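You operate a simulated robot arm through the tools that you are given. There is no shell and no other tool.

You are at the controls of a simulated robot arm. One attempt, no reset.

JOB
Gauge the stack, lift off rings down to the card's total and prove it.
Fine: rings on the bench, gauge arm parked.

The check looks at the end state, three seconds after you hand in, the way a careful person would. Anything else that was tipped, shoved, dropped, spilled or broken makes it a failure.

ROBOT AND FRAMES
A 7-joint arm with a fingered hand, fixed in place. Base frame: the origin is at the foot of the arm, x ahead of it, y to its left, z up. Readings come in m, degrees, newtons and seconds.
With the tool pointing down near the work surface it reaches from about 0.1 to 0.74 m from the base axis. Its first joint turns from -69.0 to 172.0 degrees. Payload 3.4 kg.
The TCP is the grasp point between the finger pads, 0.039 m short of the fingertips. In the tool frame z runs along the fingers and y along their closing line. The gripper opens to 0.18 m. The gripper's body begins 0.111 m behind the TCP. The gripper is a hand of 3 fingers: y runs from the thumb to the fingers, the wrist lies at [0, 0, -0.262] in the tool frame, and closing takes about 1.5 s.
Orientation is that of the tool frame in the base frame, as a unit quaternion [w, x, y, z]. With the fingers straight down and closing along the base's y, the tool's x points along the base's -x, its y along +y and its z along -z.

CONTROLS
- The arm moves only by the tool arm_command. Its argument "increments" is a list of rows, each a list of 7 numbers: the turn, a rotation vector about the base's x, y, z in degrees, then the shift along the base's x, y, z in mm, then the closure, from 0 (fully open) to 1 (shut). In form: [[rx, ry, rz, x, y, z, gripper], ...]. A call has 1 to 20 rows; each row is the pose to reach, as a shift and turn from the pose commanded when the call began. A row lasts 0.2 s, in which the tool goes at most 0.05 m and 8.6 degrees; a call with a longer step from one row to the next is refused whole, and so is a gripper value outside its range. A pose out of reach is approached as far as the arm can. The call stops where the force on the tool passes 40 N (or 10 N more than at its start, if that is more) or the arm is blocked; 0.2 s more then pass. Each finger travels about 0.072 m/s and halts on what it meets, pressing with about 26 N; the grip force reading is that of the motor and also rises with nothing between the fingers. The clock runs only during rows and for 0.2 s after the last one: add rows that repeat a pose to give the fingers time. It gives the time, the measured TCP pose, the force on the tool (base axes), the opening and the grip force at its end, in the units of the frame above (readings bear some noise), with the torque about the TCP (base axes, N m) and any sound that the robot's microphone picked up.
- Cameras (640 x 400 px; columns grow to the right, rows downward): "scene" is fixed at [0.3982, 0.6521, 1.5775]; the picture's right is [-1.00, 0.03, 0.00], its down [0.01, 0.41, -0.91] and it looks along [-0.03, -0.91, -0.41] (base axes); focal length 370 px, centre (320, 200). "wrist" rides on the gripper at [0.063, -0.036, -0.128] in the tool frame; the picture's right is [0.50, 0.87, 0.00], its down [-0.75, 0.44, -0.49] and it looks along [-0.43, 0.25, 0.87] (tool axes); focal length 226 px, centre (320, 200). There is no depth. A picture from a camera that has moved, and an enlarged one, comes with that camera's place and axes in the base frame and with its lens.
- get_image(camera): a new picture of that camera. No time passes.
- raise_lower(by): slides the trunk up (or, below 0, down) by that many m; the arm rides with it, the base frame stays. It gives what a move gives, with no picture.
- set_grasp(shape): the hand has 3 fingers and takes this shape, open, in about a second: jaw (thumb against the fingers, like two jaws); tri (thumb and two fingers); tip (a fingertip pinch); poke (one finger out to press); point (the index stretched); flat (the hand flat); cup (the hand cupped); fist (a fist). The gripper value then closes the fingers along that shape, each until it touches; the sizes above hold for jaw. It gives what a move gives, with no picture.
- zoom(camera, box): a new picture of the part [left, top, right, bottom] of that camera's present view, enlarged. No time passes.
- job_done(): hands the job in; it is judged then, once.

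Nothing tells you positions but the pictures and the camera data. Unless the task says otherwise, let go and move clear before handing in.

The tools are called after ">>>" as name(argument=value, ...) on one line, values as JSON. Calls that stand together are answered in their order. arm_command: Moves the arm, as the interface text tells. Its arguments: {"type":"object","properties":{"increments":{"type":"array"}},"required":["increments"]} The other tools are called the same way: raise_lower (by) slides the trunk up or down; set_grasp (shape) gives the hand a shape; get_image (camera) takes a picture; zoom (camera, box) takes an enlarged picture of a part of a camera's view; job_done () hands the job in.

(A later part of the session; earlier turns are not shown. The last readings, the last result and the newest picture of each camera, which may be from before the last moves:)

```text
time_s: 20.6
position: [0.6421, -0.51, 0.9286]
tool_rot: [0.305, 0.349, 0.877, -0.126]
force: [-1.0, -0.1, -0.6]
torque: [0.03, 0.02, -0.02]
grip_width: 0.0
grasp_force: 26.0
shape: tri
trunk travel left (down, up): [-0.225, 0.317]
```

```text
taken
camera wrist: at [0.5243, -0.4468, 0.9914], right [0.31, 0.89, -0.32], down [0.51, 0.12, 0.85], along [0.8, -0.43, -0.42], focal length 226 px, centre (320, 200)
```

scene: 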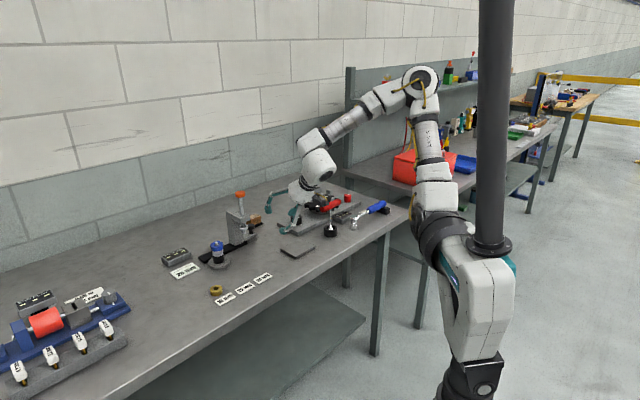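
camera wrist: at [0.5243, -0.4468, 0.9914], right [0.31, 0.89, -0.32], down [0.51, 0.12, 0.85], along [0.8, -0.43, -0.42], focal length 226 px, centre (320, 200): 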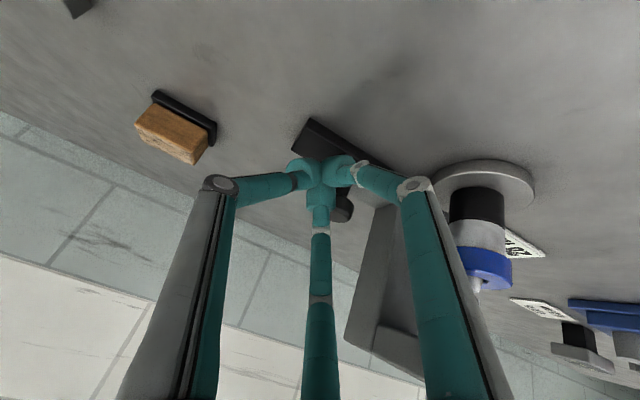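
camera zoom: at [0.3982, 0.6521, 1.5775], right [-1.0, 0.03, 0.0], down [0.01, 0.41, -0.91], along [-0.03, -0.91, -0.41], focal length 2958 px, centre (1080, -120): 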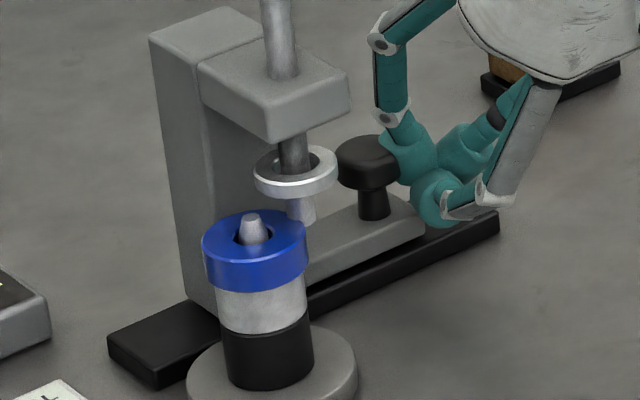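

No resistance yet. I'll zoom right in on the rod tip and the blue ring before advancing further.

>>> zoom(camera="scene", box=[208, 225, 236, 253])

>>> zoom(camera="wrist", box=[370, 170, 520, 330])

>>> zoom(camera="scene", box=[155, 240, 205, 285])

```text
14.29 times, centred on (222, 239) of scene
camera zoom: at [0.3982, 0.6521, 1.5775], right [-1.0, 0.03, 0.0], down [0.01, 0.41, -0.91], along [-0.03, -0.91, -0.41], focal length 5282 px, centre (1720, -357)
```

zoom: 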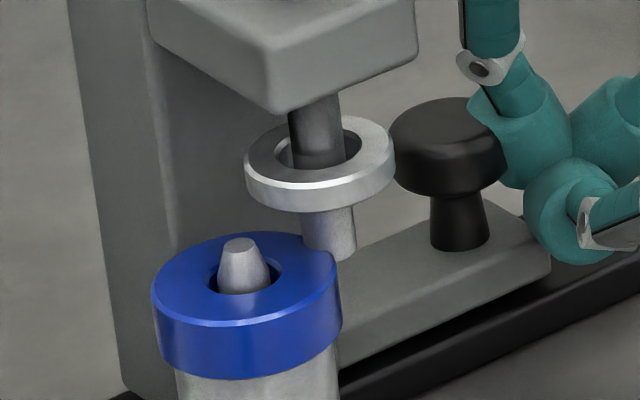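

```text
2.50 times, centred on (445, 250) of wrist
camera zoom: at [0.5243, -0.4468, 0.9914], right [0.31, 0.89, -0.32], down [0.51, 0.12, 0.85], along [0.8, -0.43, -0.42], focal length 565 px, centre (8, 75)
```

zoom: 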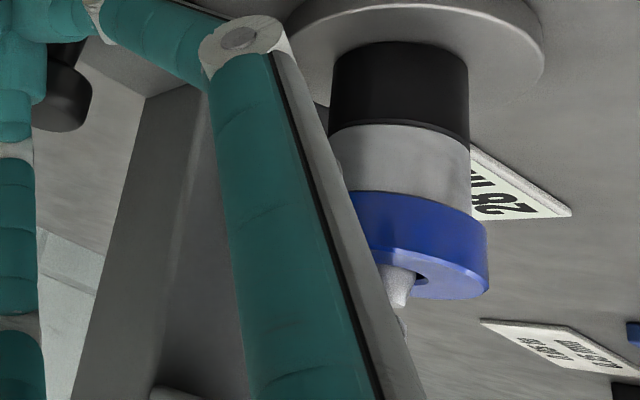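

```text
8.89 times, centred on (180, 262) of scene
camera zoom: at [0.3982, 0.6521, 1.5775], right [-1.0, 0.03, 0.0], down [0.01, 0.41, -0.91], along [-0.03, -0.91, -0.41], focal length 3287 px, centre (1564, -356)
```

zoom: 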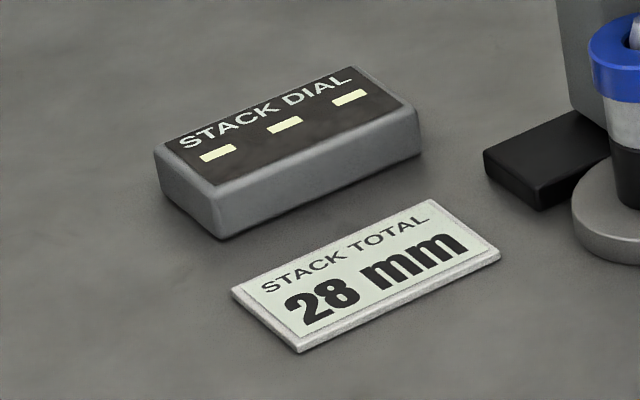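

The rod tip looks about level with the blue ring's rim. I'll nudge forward 4 mm and check the force and whether the ring moves.

>>> arm_command(increments=[[0, 0, 0, 1.4, 1.4, 0, 1], [0, 0, 0, 2.9, 2.8, 0, 1], [0, 0, 0, 2.9, 2.8, 0, 1]])

>>> zoom(camera="scene", box=[208, 225, 236, 253])

```text
time_s: 21.4
position: [0.6444, -0.5074, 0.9276]
tool_rot: [0.305, 0.349, 0.877, -0.127]
force: [0.4, 0.4, 0.8]
torque: [0.04, -0.01, -0.03]
grip_width: 0.0001
grasp_force: 26.2
shape: tri
trunk travel left (down, up): [-0.225, 0.317]
```

```text
14.29 times, centred on (222, 239) of scene
camera zoom: at [0.3982, 0.6521, 1.5775], right [-1.0, 0.03, 0.0], down [0.01, 0.41, -0.91], along [-0.03, -0.91, -0.41], focal length 5282 px, centre (1720, -357)
```

zoom: 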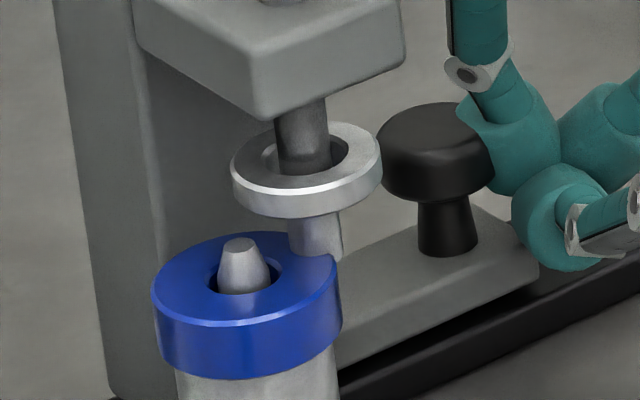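

No reaction and the ring is undisturbed. I'll continue in small steps.

>>> arm_command(increments=[[0, 0, 0, 1.4, 1.4, 0, 1], [0, 0, 0, 2.9, 2.8, 0, 1], [0, 0, 0, 4.3, 4.1, 0, 1], [0, 0, 0, 4.3, 4.1, 0, 1]])

>>> zoom(camera="scene", box=[208, 225, 236, 253])

```text
time_s: 22.4
position: [0.6475, -0.5035, 0.9294]
tool_rot: [0.304, 0.349, 0.877, -0.127]
force: [0.3, 0.2, 0.4]
torque: [0.02, -0.01, -0.02]
grip_width: 0.0
grasp_force: 25.8
shape: tri
trunk travel left (down, up): [-0.225, 0.317]
```

```text
14.29 times, centred on (222, 239) of scene
camera zoom: at [0.3982, 0.6521, 1.5775], right [-1.0, 0.03, 0.0], down [0.01, 0.41, -0.91], along [-0.03, -0.91, -0.41], focal length 5282 px, centre (1720, -357)
```

zoom: 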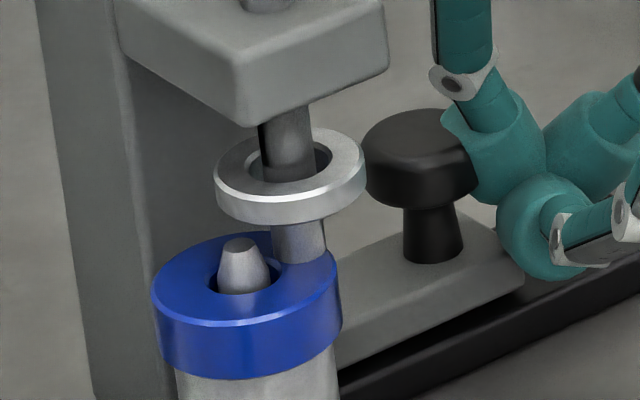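

The rod sits at the blue ring's top surface with no contact force. The next few millimetres will show whether the rod clears the post.

>>> arm_command(increments=[[0, 0, 0, 1.4, 1.4, 0, 1], [0, 0, 0, 2.9, 2.8, 0, 1], [0, 0, 0, 4.3, 4.1, 0, 1], [0, 0, 0, 4.3, 4.1, 0, 1]])

>>> zoom(camera="scene", box=[208, 225, 236, 253])

```text
time_s: 23.4
position: [0.6536, -0.5001, 0.9271]
tool_rot: [0.304, 0.349, 0.877, -0.127]
force: [-0.7, 0.0, 0.4]
torque: [0.02, 0.02, 0.01]
grip_width: 0.0
grasp_force: 26.1
shape: tri
trunk travel left (down, up): [-0.225, 0.317]
```

```text
14.29 times, centred on (222, 239) of scene
camera zoom: at [0.3982, 0.6521, 1.5775], right [-1.0, 0.03, 0.0], down [0.01, 0.41, -0.91], along [-0.03, -0.91, -0.41], focal length 5282 px, centre (1720, -357)
```

zoom: 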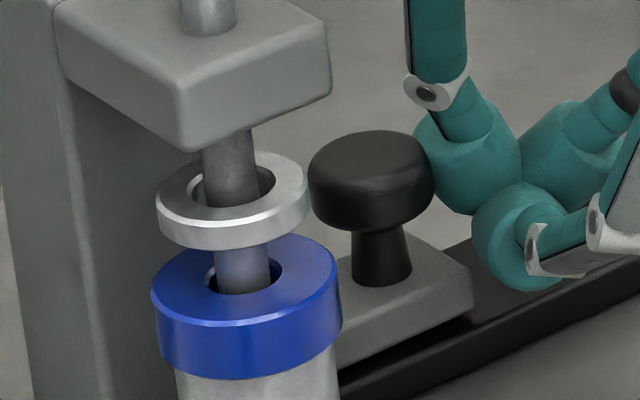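

The carriage dropped into position: the rod is concentric with the post and the foot ring sits above the stack. Next I'll back away, rise, and come over the orange knob with the closed pinch.

>>> arm_command(increments=[[0, 0, 0, -14, -14, 0, 1], [0, 0, 0, -29, -28, 5, 1], [0, 0, 0, -32, -30, 45, 1], [0, 0, 0, -32, -30, 90, 1], [0, 0, 0, -32, -30, 135, 1], [0, 0, 0, -32, -30, 180, 1], [0, 0, 0, -32, -30, 225, 1], [0, 0, 0, -32, -30, 253, 1], [0, 0, 0, -32, -30, 253, 1]])

>>> get_image(camera="scene")

>>> get_image(camera="wrist")

```text
time_s: 25.4
position: [0.6187, -0.5314, 1.1808]
tool_rot: [0.303, 0.35, 0.877, -0.127]
force: [0.7, -0.5, -0.8]
torque: [0.01, 0.01, 0.04]
grip_width: 0.0001
grasp_force: 25.9
shape: tri
trunk travel left (down, up): [-0.225, 0.317]
```

```text
taken
```

scene: 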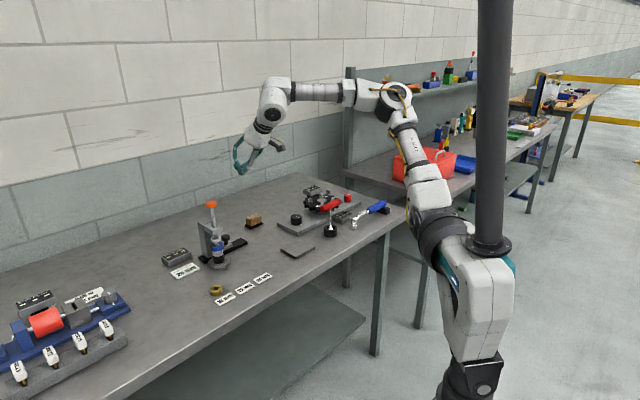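

```text
taken
camera wrist: at [0.5, -0.467, 1.2435], right [0.31, 0.89, -0.32], down [0.51, 0.12, 0.85], along [0.8, -0.43, -0.42], focal length 226 px, centre (320, 200)
```

wrist: 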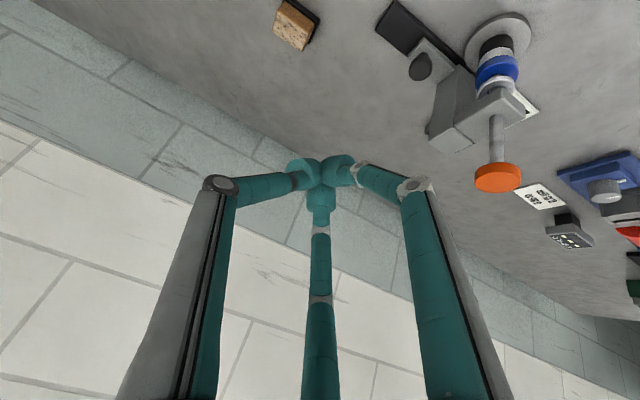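

The gauge now stands over the stack. I'll locate the orange knob precisely before pressing.

>>> zoom(camera="scene", box=[190, 190, 250, 275])

>>> zoom(camera="wrist", box=[420, 0, 560, 220])

```text
4.71 times, centred on (220, 232) of scene
camera zoom: at [0.3982, 0.6521, 1.5775], right [-1.0, 0.03, 0.0], down [0.01, 0.41, -0.91], along [-0.03, -0.91, -0.41], focal length 1740 px, centre (791, 47)
```

zoom: 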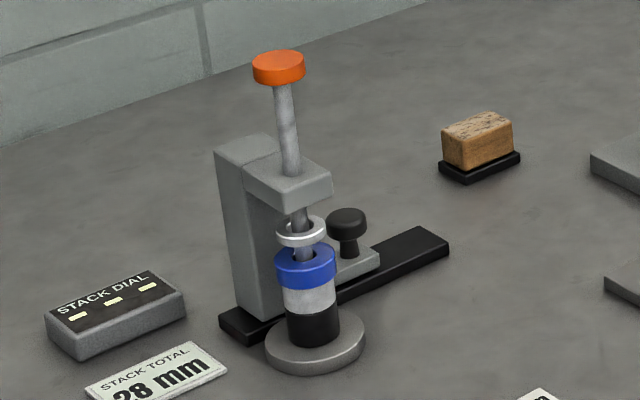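

```text
1.82 times, centred on (490, 110) of wrist
camera zoom: at [0.5, -0.467, 1.2435], right [0.31, 0.89, -0.32], down [0.51, 0.12, 0.85], along [0.8, -0.43, -0.42], focal length 411 px, centre (11, 364)
```

zoom: 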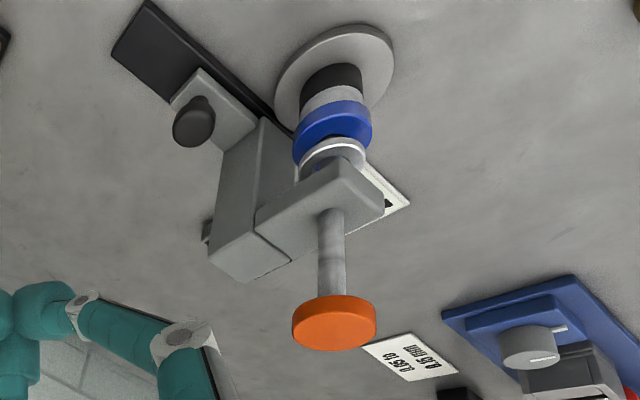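

The knob top is at (0.706, -0.414, 1.092). I'll move over it and come down to about 15 mm above it.

>>> arm_command(increments=[[0, 0, 0, 15, 26, 0, 1], [0, 0, 0, 30, 52, 0, 1], [0, 0, 0, 45, 78, 0, 1], [0, 0, 0, 60, 105, 0, 1], [0, 0, 0, 74, 130, 0, 1], [0, 0, 0, 74, 130, -20, 1], [0, 0, 0, 74, 130, -38, 1], [0, 0, 0, 74, 130, -38, 1]])

>>> zoom(camera="scene", box=[180, 140, 280, 275])

>>> get_image(camera="wrist")

```text
time_s: 27.2
position: [0.696, -0.4001, 1.1453]
tool_rot: [0.304, 0.35, 0.877, -0.127]
force: [0.0, 1.4, 0.0]
torque: [0.03, -0.01, -0.04]
grip_width: 0.0
grasp_force: 25.7
shape: tri
trunk travel left (down, up): [-0.225, 0.317]
```

```text
2.96 times, centred on (230, 208) of scene
camera zoom: at [0.3982, 0.6521, 1.5775], right [-1.0, 0.03, 0.0], down [0.01, 0.41, -0.91], along [-0.03, -0.91, -0.41], focal length 1096 px, centre (587, 178)
```

zoom: 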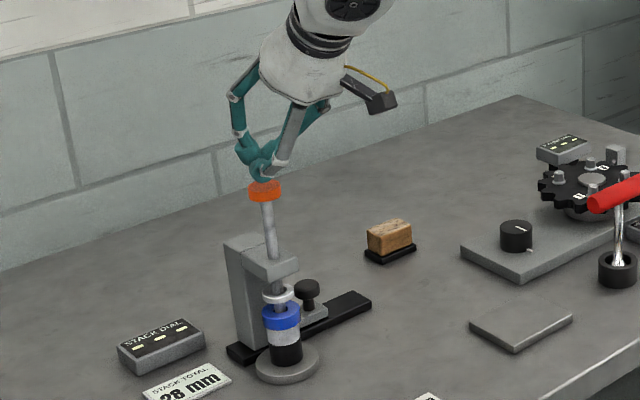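

```text
taken
camera wrist: at [0.5775, -0.3363, 1.2077], right [0.31, 0.89, -0.32], down [0.51, 0.12, 0.85], along [0.8, -0.43, -0.42], focal length 226 px, centre (320, 200)
```

wrist: 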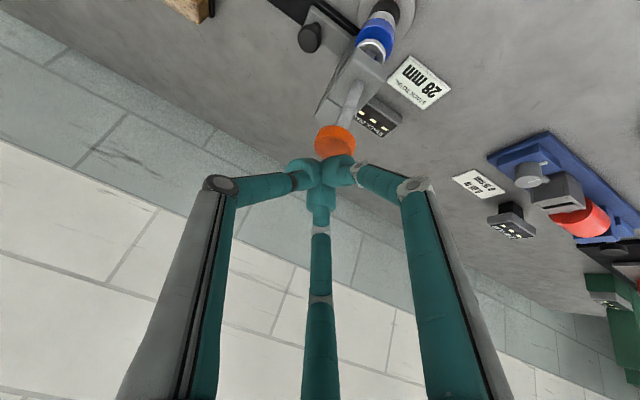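

The fingertips are just above the knob and centred. I'll press down slowly.

>>> arm_command(increments=[[0, 0, 0, 0, 0, -4, 1], [0, 0, 0, 0, 0, -8, 1], [0, 0, 0, 0, 0, -12, 1], [0, 0, 0, 0, 0, -16, 1], [0, 0, 0, 0, 0, -20, 1], [0, 0, 0, 0, 0, -20, 1]])

>>> zoom(camera="scene", box=[150, 180, 270, 285])

```text
time_s: 28.6
position: [0.6946, -0.4005, 1.1239]
tool_rot: [0.304, 0.35, 0.877, -0.127]
force: [-0.3, -0.4, 0.6]
torque: [0.01, 0.02, 0.03]
grip_width: 0.0
grasp_force: 25.8
shape: tri
trunk travel left (down, up): [-0.225, 0.317]
```

```text
3.81 times, centred on (210, 232) of scene
camera zoom: at [0.3982, 0.6521, 1.5775], right [-1.0, 0.03, 0.0], down [0.01, 0.41, -0.91], along [-0.03, -0.91, -0.41], focal length 1409 px, centre (739, 76)
```

zoom: 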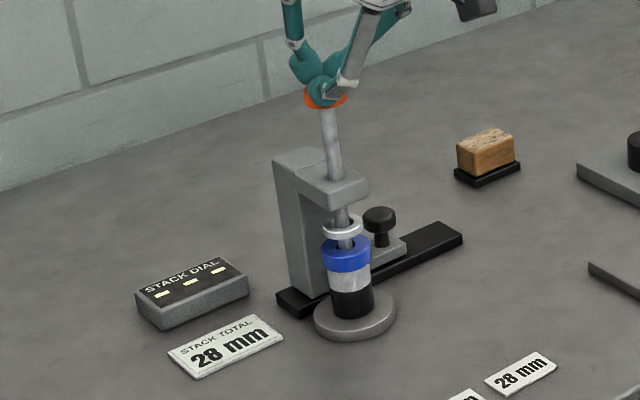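

No force yet. I'll check whether the tips are on the knob or in front of it.

>>> get_image(camera="wrist")

>>> zoom(camera="scene", box=[195, 180, 255, 225])

>>> zoom(camera="wrist", box=[260, 90, 400, 200])

```text
taken
camera wrist: at [0.5779, -0.3355, 1.1869], right [0.31, 0.89, -0.32], down [0.51, 0.13, 0.85], along [0.8, -0.43, -0.42], focal length 226 px, centre (320, 200)
```

wrist: 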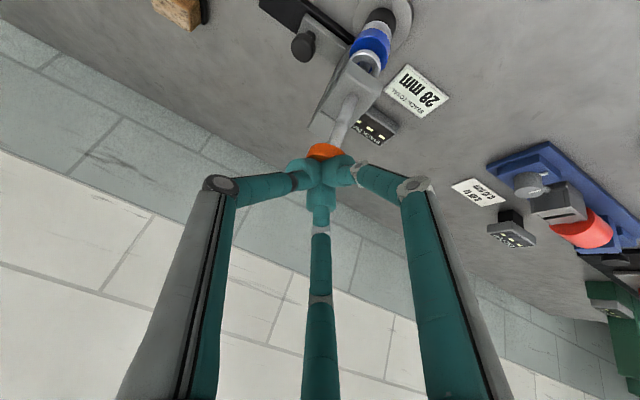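

```text
8.89 times, centred on (225, 202) of scene
camera zoom: at [0.3982, 0.6521, 1.5775], right [-1.0, 0.03, 0.0], down [0.01, 0.41, -0.91], along [-0.03, -0.91, -0.41], focal length 3287 px, centre (1164, 178)
```

zoom: 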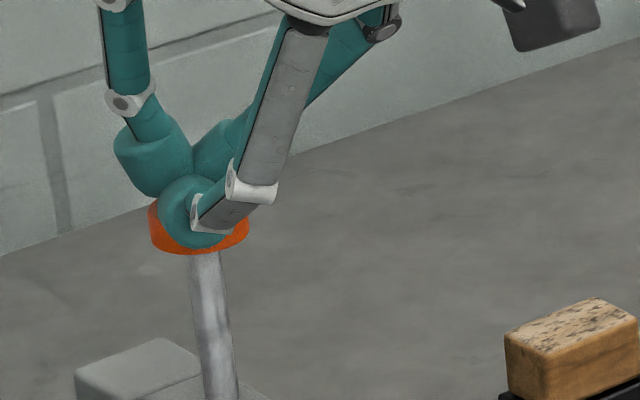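

```text
3.64 times, centred on (330, 145) of wrist
camera zoom: at [0.5779, -0.3355, 1.1869], right [0.31, 0.89, -0.32], down [0.51, 0.13, 0.85], along [0.8, -0.43, -0.42], focal length 822 px, centre (284, 400)
```

zoom: 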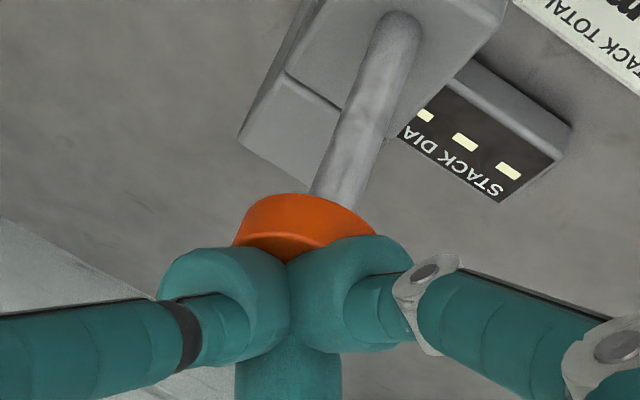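

The lowest fingertip is about 20 mm short of the knob's centre. I'll raise, shift about 18 mm outward and slightly sideways, then press again.

>>> arm_command(increments=[[0, 0, 0, 0, 0, 12, 1], [0, 0, 0, 3, -9, 20, 1], [0, 0, 0, 6.6, -18.5, 20, 1], [0, 0, 0, 6.6, -18.5, 12, 1], [0, 0, 0, 6.6, -18.5, 7, 1], [0, 0, 0, 6.6, -18.5, 2, 1], [0, 0, 0, 6.6, -18.5, 2, 1]])

>>> zoom(camera="scene", box=[195, 180, 255, 225])

>>> zoom(camera="scene", box=[150, 180, 270, 285])

```text
time_s: 30.2
position: [0.7019, -0.4178, 1.1255]
tool_rot: [0.304, 0.349, 0.877, -0.127]
force: [0.2, -0.2, -0.2]
torque: [-0.02, 0.02, 0.0]
grip_width: 0.0001
grasp_force: 25.8
shape: tri
trunk travel left (down, up): [-0.225, 0.317]
```

```text
8.89 times, centred on (225, 202) of scene
camera zoom: at [0.3982, 0.6521, 1.5775], right [-1.0, 0.03, 0.0], down [0.01, 0.41, -0.91], along [-0.03, -0.91, -0.41], focal length 3287 px, centre (1164, 178)
```

zoom: 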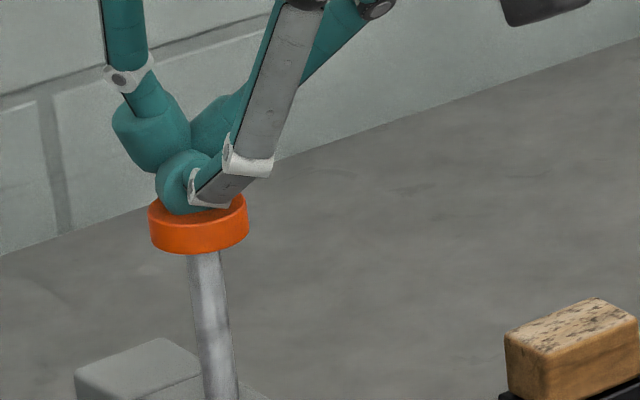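

```text
3.81 times, centred on (210, 232) of scene
camera zoom: at [0.3982, 0.6521, 1.5775], right [-1.0, 0.03, 0.0], down [0.01, 0.41, -0.91], along [-0.03, -0.91, -0.41], focal length 1409 px, centre (739, 76)
```

zoom: 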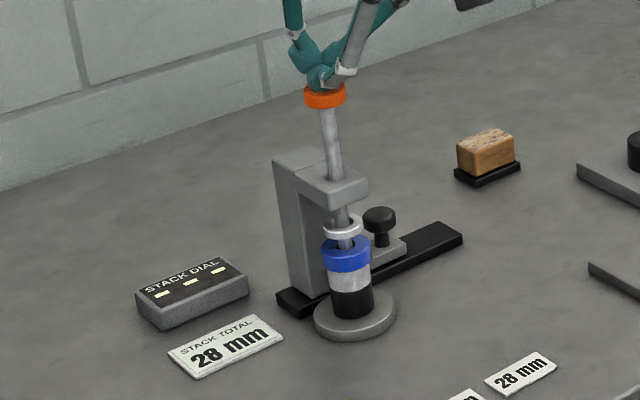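

The fingertip now sits over the knob. I'll press down slowly.

>>> arm_command(increments=[[0, 0, 0, 0, 0, -4, 1], [0, 0, 0, 0, 0, -8, 1], [0, 0, 0, 0, 0, -12, 1], [0, 0, 0, 0, 0, -16, 1], [0, 0, 0, 0, 0, -16, 1]])

>>> zoom(camera="scene", box=[150, 180, 270, 285])

```text
time_s: 31.4
position: [0.7023, -0.4185, 1.1095]
tool_rot: [0.304, 0.349, 0.877, -0.127]
force: [0.3, 0.7, 1.4]
torque: [-0.01, 0.01, -0.02]
grip_width: 0.0
grasp_force: 26.0
shape: tri
trunk travel left (down, up): [-0.225, 0.317]
```

```text
3.81 times, centred on (210, 232) of scene
camera zoom: at [0.3982, 0.6521, 1.5775], right [-1.0, 0.03, 0.0], down [0.01, 0.41, -0.91], along [-0.03, -0.91, -0.41], focal length 1409 px, centre (739, 76)
```

zoom: 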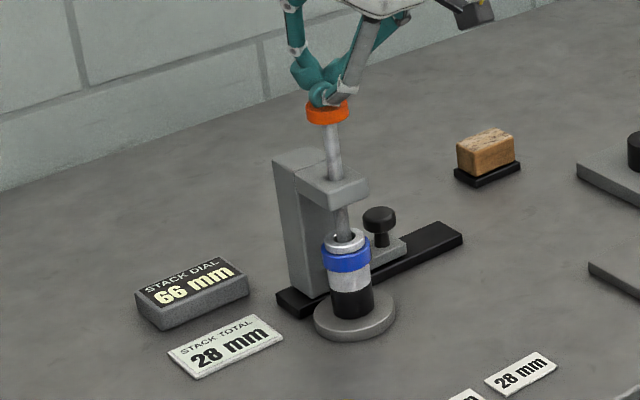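

The dial reads 66 mm, which matches 16 + 22 + 28. I'll release the knob and see whether the plunger springs back up.

>>> arm_command(increments=[[0, 0, 0, 0, 0, 8, 1], [0, 0, 0, 0, 0, 20, 1], [0, 0, 0, 0, 0, 45, 1], [0, 0, 0, 0, 0, 70, 1], [0, 0, 0, 0, 0, 70, 1]])

>>> zoom(camera="scene", box=[150, 180, 270, 285])

>>> get_image(camera="wrist")

```text
time_s: 32.6
position: [0.7019, -0.416, 1.18]
tool_rot: [0.304, 0.349, 0.877, -0.127]
force: [0.3, -0.6, 0.3]
torque: [-0.02, -0.01, 0.01]
grip_width: 0.0002
grasp_force: 25.7
shape: tri
trunk travel left (down, up): [-0.225, 0.317]
```

```text
3.81 times, centred on (210, 232) of scene
camera zoom: at [0.3982, 0.6521, 1.5775], right [-1.0, 0.03, 0.0], down [0.01, 0.41, -0.91], along [-0.03, -0.91, -0.41], focal length 1409 px, centre (739, 76)
```

zoom: 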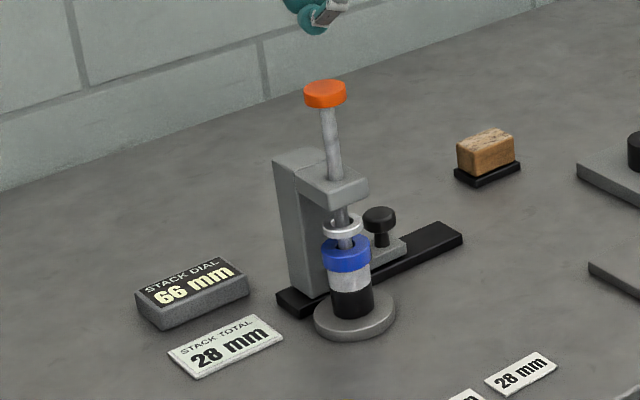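

```text
taken
camera wrist: at [0.5835, -0.3534, 1.2423], right [0.31, 0.89, -0.32], down [0.51, 0.13, 0.85], along [0.8, -0.43, -0.42], focal length 226 px, centre (320, 200)
```

wrist: 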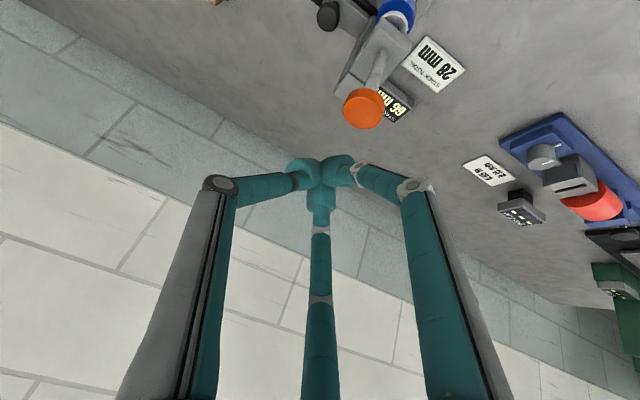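

The plunger sprang back and the dial holds 66 mm. The gauge has to go back before I lift rings, so I'll first roll the hand 60° about its own axis, leaving no knuckle facing the gauge, while staying high above everything.

>>> arm_command(increments=[[3.36, -3.29, -5.85, 6, 6, 6, 1], [6.72, -6.58, -11.7, 12, 12, 12, 1], [10.1, -9.87, -17.55, 18, 18, 18, 1], [13.44, -13.16, -23.4, 24, 24, 20, 1], [16.8, -16.45, -29.25, 30, 30, 20, 1], [20.16, -19.74, -35.1, 36, 35, 20, 1], [23.5, -23.0, -40.95, 40, 38, 20, 1], [26.9, -26.3, -46.8, 43, 41, 20, 1], [26.9, -26.3, -46.8, 43, 41, 20, 1]])

>>> get_image(camera="scene")

>>> get_image(camera="wrist")

```text
time_s: 34.6
position: [0.7686, -0.5377, 1.2529]
tool_rot: [0.328, 0.697, 0.636, 0.043]
force: [0.6, 0.1, 1.1]
torque: [0.03, 0.02, -0.02]
grip_width: 0.0
grasp_force: 25.7
shape: tri
out of reach, approached as far as the arm can: row 4, 5, 6, 7, 8, 9
trunk travel left (down, up): [-0.225, 0.317]
```

```text
taken
```

scene: 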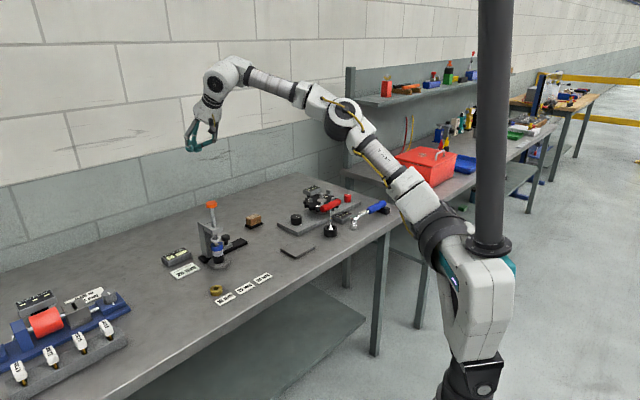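

```text
taken
camera wrist: at [0.6873, -0.4288, 1.3141], right [0.84, 0.48, 0.26], down [0.0, -0.48, 0.88], along [0.55, -0.74, -0.4], focal length 226 px, centre (320, 200)
```

wrist: 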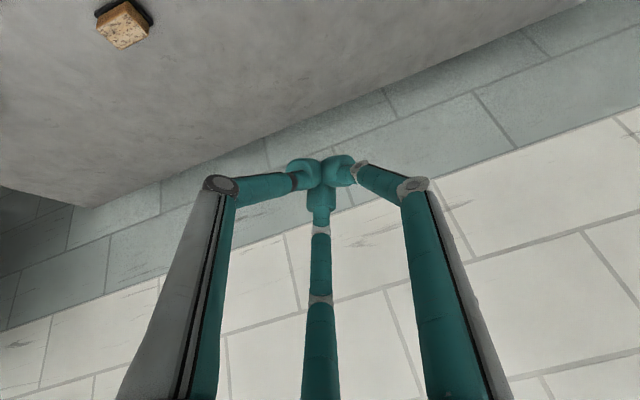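

The roll in that direction hit a joint limit, though the arm stayed high and clear. I'll undo it, pull back inward, and then try rolling the other way.

>>> arm_command(increments=[[-3.58, 3.03, 5.85, -14, 18, 0, 1], [-7.15, 6.05, 11.7, -28, 37, 0, 1], [-10.7, 9.1, 17.6, -42, 55, 0, 1], [-14.3, 12.1, 23.4, -56, 74, 0, 1], [-17.9, 15.1, 29.3, -70, 92, 0, 1], [-21.5, 18.2, 35.1, -84, 111, 0, 1], [-25, 21.2, 41, -98, 130, 0, 1], [-28.6, 24.2, 46.8, -109, 148, 0, 1], [-28.6, 24.2, 46.8, -109, 148, 0, 1]])

>>> get_image(camera="scene")

```text
time_s: 36.6
position: [0.6644, -0.3937, 1.2548]
tool_rot: [0.304, 0.285, 0.9, -0.128]
force: [0.1, 0.2, -0.4]
torque: [0.02, 0.03, -0.03]
grip_width: 0.0001
grasp_force: 25.6
shape: tri
trunk travel left (down, up): [-0.225, 0.317]
```

```text
taken
```

scene: 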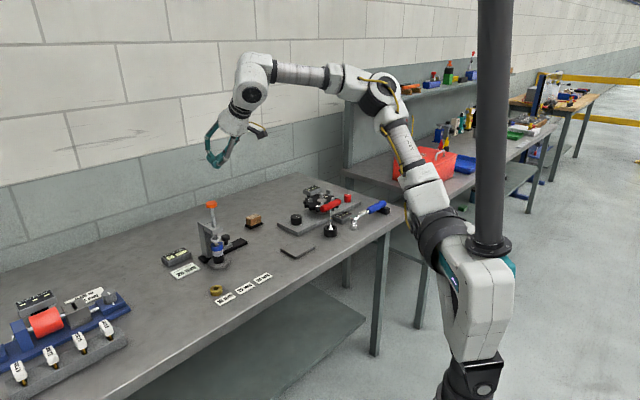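

Recovered. Now I'll roll the other way by 60° at this spot.

>>> arm_command(increments=[[-3.55, 3.03, 5.86, 0, 0, 0, 1], [-7.1, 6.05, 11.7, 0, 0, 0, 1], [-10.65, 9.1, 17.6, 0, 0, 0, 1], [-14.2, 12.1, 23.4, 0, 0, 0, 1], [-17.75, 15.1, 29.3, 0, 0, 0, 1], [-21.3, 18.2, 35.2, 0, 0, 0, 1], [-24.9, 21.2, 41, 0, 0, 0, 1], [-28.4, 24.2, 46.9, 0, 0, 0, 1], [-28.4, 24.2, 46.9, 0, 0, 0, 1]])

>>> get_image(camera="scene")

>>> get_image(camera="wrist")

```text
time_s: 38.6
position: [0.6613, -0.395, 1.2553]
tool_rot: [0.2, -0.202, 0.922, -0.263]
force: [-0.1, -0.5, 0.4]
torque: [-0.02, -0.03, -0.03]
grip_width: 0.0
grasp_force: 25.9
shape: tri
trunk travel left (down, up): [-0.225, 0.317]
```

```text
taken
```

scene: 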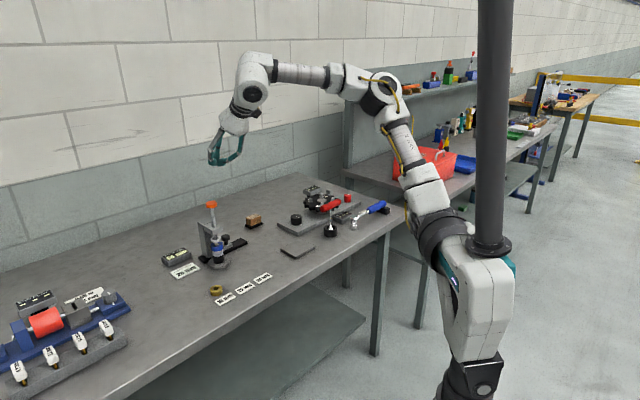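

```text
taken
camera wrist: at [0.5579, -0.4021, 1.3602], right [-0.65, 0.44, -0.62], down [0.28, 0.9, 0.34], along [0.7, 0.05, -0.71], focal length 226 px, centre (320, 200)
```

wrist: 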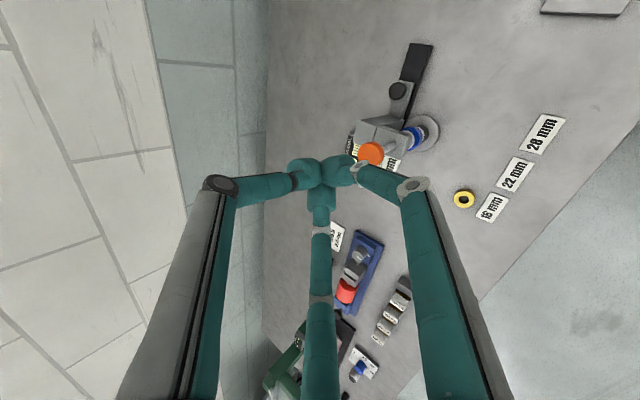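

That roll works: now a gap between fingers faces the gauge. I'll come down on the far (+a) side of the plunger rod and push the rod and carriage back along the rail to the parked end.

>>> arm_command(increments=[[0, 0, 0, 25, 7, -10, 1], [0, 0, 0, 50, 14, -25, 1], [0, 0, 0, 78, 21, -40, 1], [0, 0, 0, 103, 28, -55, 1], [0, 0, 0, 103, 28, -90, 1], [0, 0, 0, 103, 28, -125, 1], [0, 0, 0, 103, 28, -160, 1], [0, 0, 0, 103, 28, -193, 1], [0, 0, 0, 103, 28, -193, 1]])

>>> zoom(camera="scene", box=[150, 140, 280, 275])

>>> get_image(camera="wrist")

```text
time_s: 40.6
position: [0.7648, -0.3652, 1.0638]
tool_rot: [0.202, -0.201, 0.922, -0.262]
force: [-0.4, 0.6, 0.4]
torque: [0.02, 0.01, -0.01]
grip_width: 0.0
grasp_force: 26.1
shape: tri
trunk travel left (down, up): [-0.225, 0.317]
```

```text
2.96 times, centred on (215, 208) of scene
camera zoom: at [0.3982, 0.6521, 1.5775], right [-1.0, 0.03, 0.0], down [0.01, 0.41, -0.91], along [-0.03, -0.91, -0.41], focal length 1096 px, centre (631, 178)
```

zoom: 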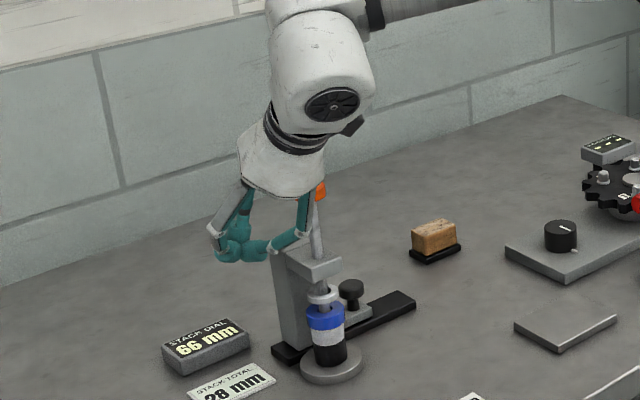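

```text
taken
camera wrist: at [0.6604, -0.3709, 1.1682], right [-0.65, 0.44, -0.62], down [0.28, 0.9, 0.34], along [0.71, 0.05, -0.71], focal length 226 px, centre (320, 200)
```

wrist: 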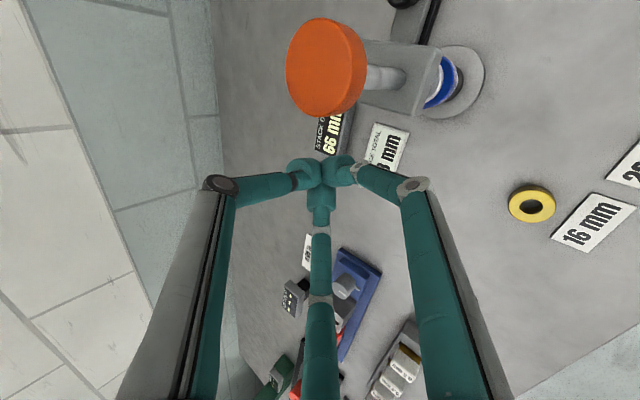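

The hand is on the +a side of the rod, and finger A's link will meet the rod. I'll push slowly back along the rail direction.

>>> arm_command(increments=[[0, 0, 0, -7, -7, 0, 1], [0, 0, 0, -14, -14, 0, 1], [0, 0, 0, -22, -21, 0, 1], [0, 0, 0, -29, -28, 0, 1], [0, 0, 0, -29, -28, 0, 1]])

>>> zoom(camera="scene", box=[170, 170, 270, 275])

>>> get_image(camera="wrist")

```text
time_s: 41.9
position: [0.7352, -0.3956, 1.0629]
tool_rot: [0.2, -0.202, 0.923, -0.261]
force: [0.3, 2.3, -0.1]
torque: [-0.01, 0.0, 0.01]
grip_width: 0.0
grasp_force: 26.3
shape: tri
trunk travel left (down, up): [-0.225, 0.317]
```

```text
3.81 times, centred on (220, 222) of scene
camera zoom: at [0.3982, 0.6521, 1.5775], right [-1.0, 0.03, 0.0], down [0.01, 0.41, -0.91], along [-0.03, -0.91, -0.41], focal length 1409 px, centre (701, 114)
```

zoom: 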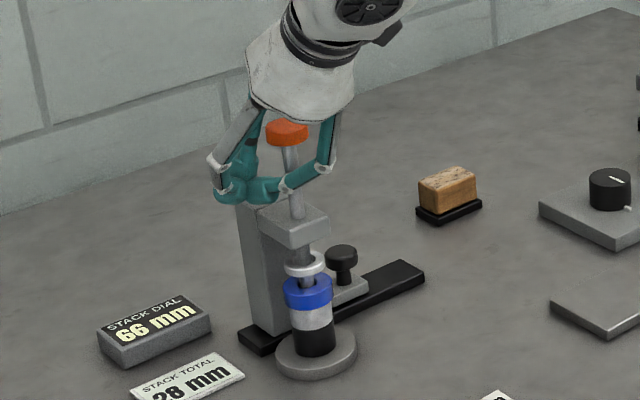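

```text
taken
camera wrist: at [0.6314, -0.4025, 1.1682], right [-0.65, 0.44, -0.62], down [0.28, 0.9, 0.34], along [0.7, 0.05, -0.71], focal length 226 px, centre (320, 200)
```

wrist: 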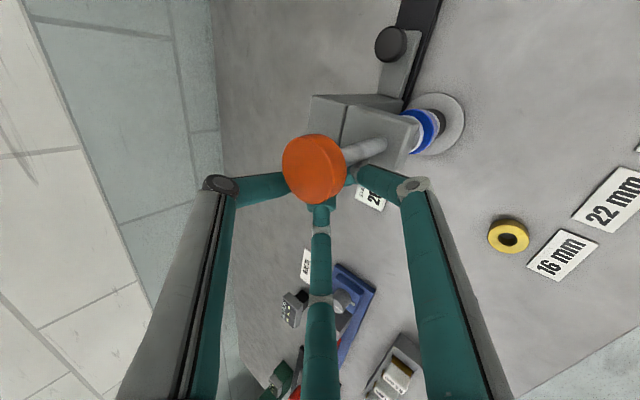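

The rod is now cradled between the fingers. I'll keep pushing toward the parked end.

>>> arm_command(increments=[[0, 0, 0, -7, -7, 0, 1], [0, 0, 0, -14, -14, 0, 1], [0, 0, 0, -22, -21, 0, 1], [0, 0, 0, -29, -28, 0, 1], [0, 0, 0, -36, -35, 0, 1], [0, 0, 0, -43, -42, 0, 1], [0, 0, 0, -43, -42, 0, 1]])

>>> zoom(camera="scene", box=[170, 170, 270, 275])

>>> get_image(camera="wrist")

```text
time_s: 43.5
position: [0.6926, -0.438, 1.0611]
tool_rot: [0.2, -0.202, 0.922, -0.262]
force: [-0.3, 0.4, -0.2]
torque: [-0.03, 0.02, -0.03]
grip_width: 0.0
grasp_force: 26.6
shape: tri
trunk travel left (down, up): [-0.225, 0.317]
```

```text
3.81 times, centred on (220, 222) of scene
camera zoom: at [0.3982, 0.6521, 1.5775], right [-1.0, 0.03, 0.0], down [0.01, 0.41, -0.91], along [-0.03, -0.91, -0.41], focal length 1409 px, centre (701, 114)
```

zoom: 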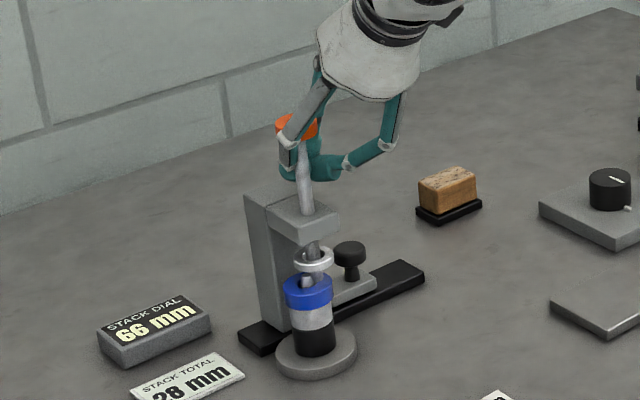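

```text
taken
camera wrist: at [0.5881, -0.4451, 1.1671], right [-0.65, 0.44, -0.62], down [0.28, 0.9, 0.34], along [0.7, 0.05, -0.71], focal length 226 px, centre (320, 200)
```

wrist: 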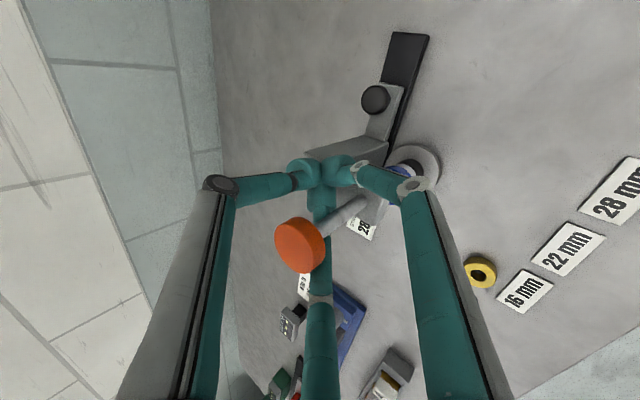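

The plunger rod evidently has no collision, so the links passed through it and the carriage moved only slightly. The orange knob is now inside the finger cage, and finger B on the +a side should push it. I'll continue carefully.

>>> arm_command(increments=[[0, 0, 0, -5, -5, 0, 1], [0, 0, 0, -10, -10, 0, 1], [0, 0, 0, -15, -14, 0, 1], [0, 0, 0, -20, -19, 0, 1], [0, 0, 0, -20, -19, 0, 1]])

>>> zoom(camera="scene", box=[170, 170, 270, 275])

>>> get_image(camera="wrist")

```text
time_s: 44.6
position: [0.6717, -0.4575, 1.0623]
tool_rot: [0.2, -0.202, 0.922, -0.263]
force: [0.7, 0.3, 0.9]
torque: [0.03, -0.01, 0.03]
grip_width: 0.0001
grasp_force: 25.9
shape: tri
trunk travel left (down, up): [-0.225, 0.317]
```

```text
3.81 times, centred on (220, 222) of scene
camera zoom: at [0.3982, 0.6521, 1.5775], right [-1.0, 0.03, 0.0], down [0.01, 0.41, -0.91], along [-0.03, -0.91, -0.41], focal length 1409 px, centre (701, 114)
```

zoom: 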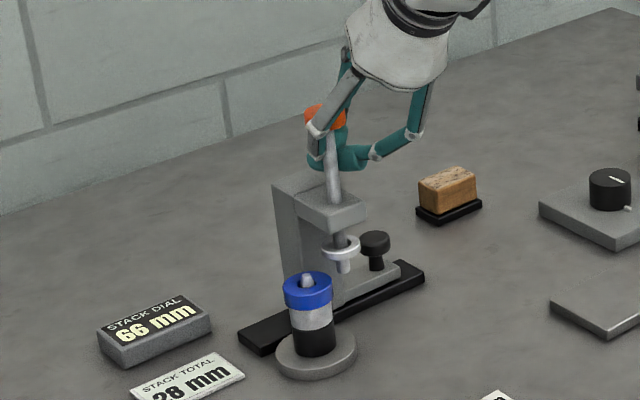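

```text
taken
camera wrist: at [0.5687, -0.4627, 1.1676], right [-0.65, 0.44, -0.62], down [0.28, 0.9, 0.34], along [0.71, 0.05, -0.71], focal length 226 px, centre (320, 200)
```

wrist: 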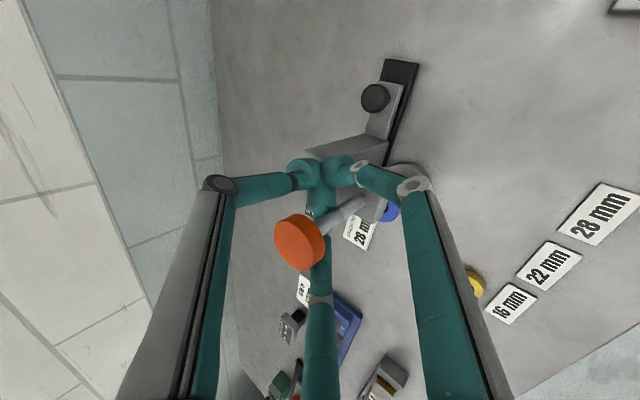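

The carriage now moves with the hand and clears the stack. I'll continue to the parked end.

>>> arm_command(increments=[[0, 0, 0, -7, -7, 0, 1], [0, 0, 0, -14, -14, 0, 1], [0, 0, 0, -22, -21, 0, 1], [0, 0, 0, -29, -28, 0, 1], [0, 0, 0, -36, -35, 0, 1], [0, 0, 0, -43, -42, 0, 1], [0, 0, 0, -47, -45, 0, 1], [0, 0, 0, -47, -45, 0, 1]])

>>> zoom(camera="scene", box=[190, 150, 300, 275])

>>> get_image(camera="wrist")

```text
time_s: 46.5
position: [0.6262, -0.5036, 1.0622]
tool_rot: [0.2, -0.201, 0.922, -0.263]
force: [0.2, 1.4, -0.2]
torque: [0.0, 0.0, -0.01]
grip_width: 0.0
grasp_force: 25.6
shape: tri
trunk travel left (down, up): [-0.225, 0.317]
```

```text
3.20 times, centred on (245, 212) of scene
camera zoom: at [0.3982, 0.6521, 1.5775], right [-1.0, 0.03, 0.0], down [0.01, 0.41, -0.91], along [-0.03, -0.91, -0.41], focal length 1183 px, centre (560, 160)
```

zoom: 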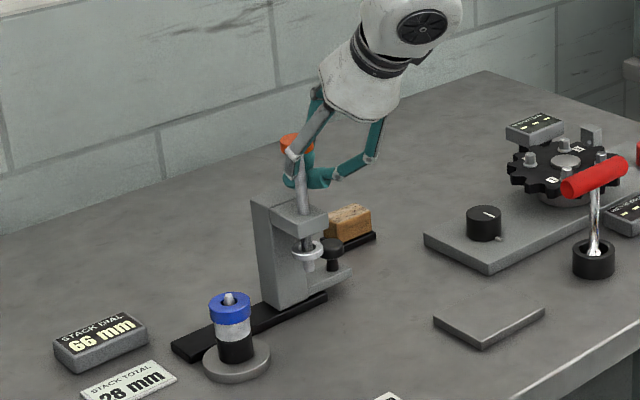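

```text
taken
camera wrist: at [0.5225, -0.5095, 1.1663], right [-0.65, 0.44, -0.62], down [0.28, 0.9, 0.34], along [0.71, 0.05, -0.71], focal length 226 px, centre (320, 200)
```

wrist: 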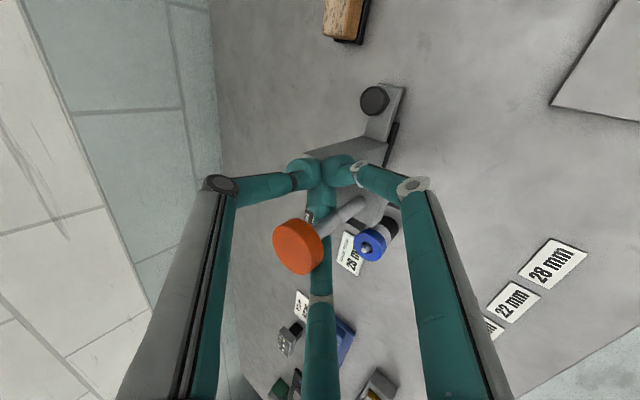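

Nearly there, with about 12 mm to the original parked spot. I'll push slightly further until it's there.

>>> arm_command(increments=[[0, 0, 0, -3, -3, 0, 1], [0, 0, 0, -6, -6, 0, 1], [0, 0, 0, -9, -8.5, 0, 1], [0, 0, 0, -9, -8.5, 0, 1]])

>>> zoom(camera="scene", box=[220, 185, 270, 255])

```text
time_s: 47.5
position: [0.6164, -0.5116, 1.0602]
tool_rot: [0.2, -0.201, 0.922, -0.263]
force: [0.4, 0.6, 0.3]
torque: [0.0, 0.02, -0.06]
grip_width: 0.0
grasp_force: 26.0
shape: tri
trunk travel left (down, up): [-0.225, 0.317]
```

```text
5.71 times, centred on (245, 220) of scene
camera zoom: at [0.3982, 0.6521, 1.5775], right [-1.0, 0.03, 0.0], down [0.01, 0.41, -0.91], along [-0.03, -0.91, -0.41], focal length 2113 px, centre (749, 86)
```

zoom: 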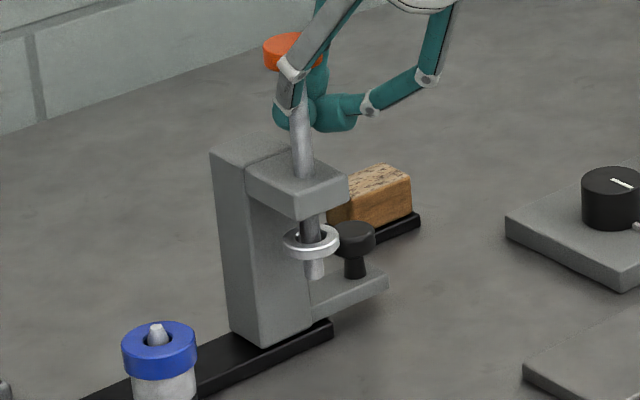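

The gauge is back exactly at its original parked pose. The knob is caged by my fingers, so I'll raise 8 mm, open the fingers wide, and lift straight off.

>>> arm_command(increments=[[0, 0, 0, 0, 0, 8, 1], [0, 0, 0, 0, 0, 8, 0.8], [0, 0, 0, 0, 0, 8, 0.5], [0, 0, 0, 0, 0, 8, 0.2], [0, 0, 0, 0, 0, 8, 0.1], [0, 0, 0, 0, 0, 8, 0.1], [0, 0, 0, 0, 0, 8, 0.1], [0, 0, 0, 0, 0, 8, 0.1]])

>>> zoom(camera="scene", box=[200, 150, 300, 260])

>>> get_image(camera="wrist")

```text
time_s: 49.2
position: [0.616, -0.5118, 1.07]
tool_rot: [0.2, -0.201, 0.923, -0.261]
force: [1.2, -1.0, -0.8]
torque: [-0.04, 0.0, 0.03]
grip_width: 0.1616
grasp_force: 0.0
shape: tri
trunk travel left (down, up): [-0.225, 0.317]
```

```text
3.64 times, centred on (250, 205) of scene
camera zoom: at [0.3982, 0.6521, 1.5775], right [-1.0, 0.03, 0.0], down [0.01, 0.41, -0.91], along [-0.03, -0.91, -0.41], focal length 1345 px, centre (574, 182)
```

zoom: 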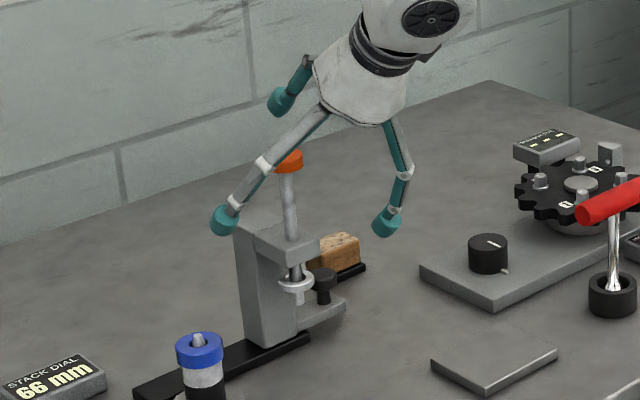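

```text
taken
camera wrist: at [0.5118, -0.517, 1.1745], right [-0.65, 0.44, -0.62], down [0.28, 0.9, 0.34], along [0.71, 0.05, -0.71], focal length 226 px, centre (320, 200)
```

wrist: 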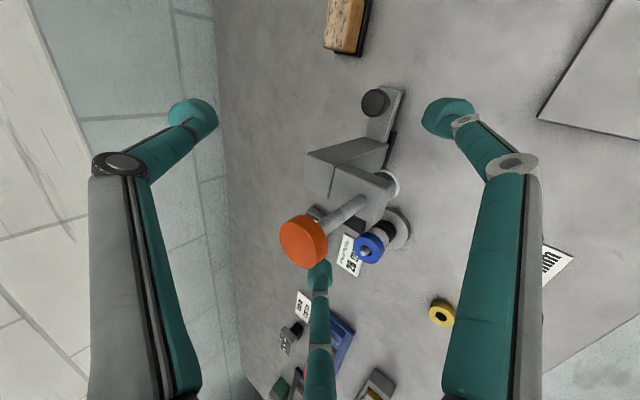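

The fingers are open and clear of the knob. I'll rise straight up.

>>> arm_command(increments=[[0, 0, 0, 0, 0, 30, 0.1], [0, 0, 0, 0, 0, 65, 0.1], [0, 0, 0, 0, 0, 100, 0.1], [0, 0, 0, 0, 0, 135, 0.1], [0, 0, 0, 0, 0, 135, 0.1]])

>>> zoom(camera="scene", box=[190, 180, 280, 275])

```text
time_s: 50.5
position: [0.6196, -0.5091, 1.2053]
tool_rot: [0.201, -0.202, 0.922, -0.261]
force: [-0.5, -0.8, 0.0]
torque: [0.0, -0.01, 0.0]
grip_width: 0.162
grasp_force: 0.0
shape: tri
trunk travel left (down, up): [-0.225, 0.317]
```

```text
4.21 times, centred on (235, 228) of scene
camera zoom: at [0.3982, 0.6521, 1.5775], right [-1.0, 0.03, 0.0], down [0.01, 0.41, -0.91], along [-0.03, -0.91, -0.41], focal length 1557 px, centre (678, 84)
```

zoom: 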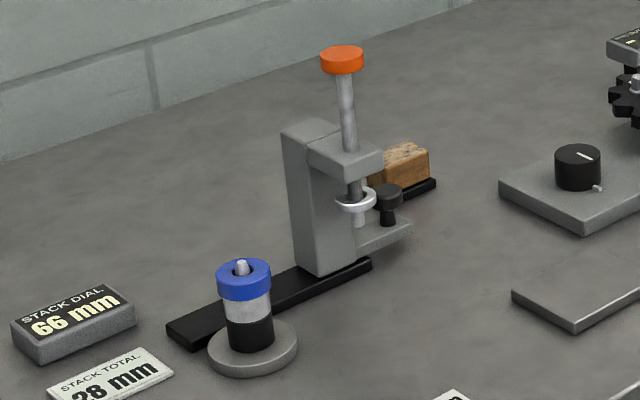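

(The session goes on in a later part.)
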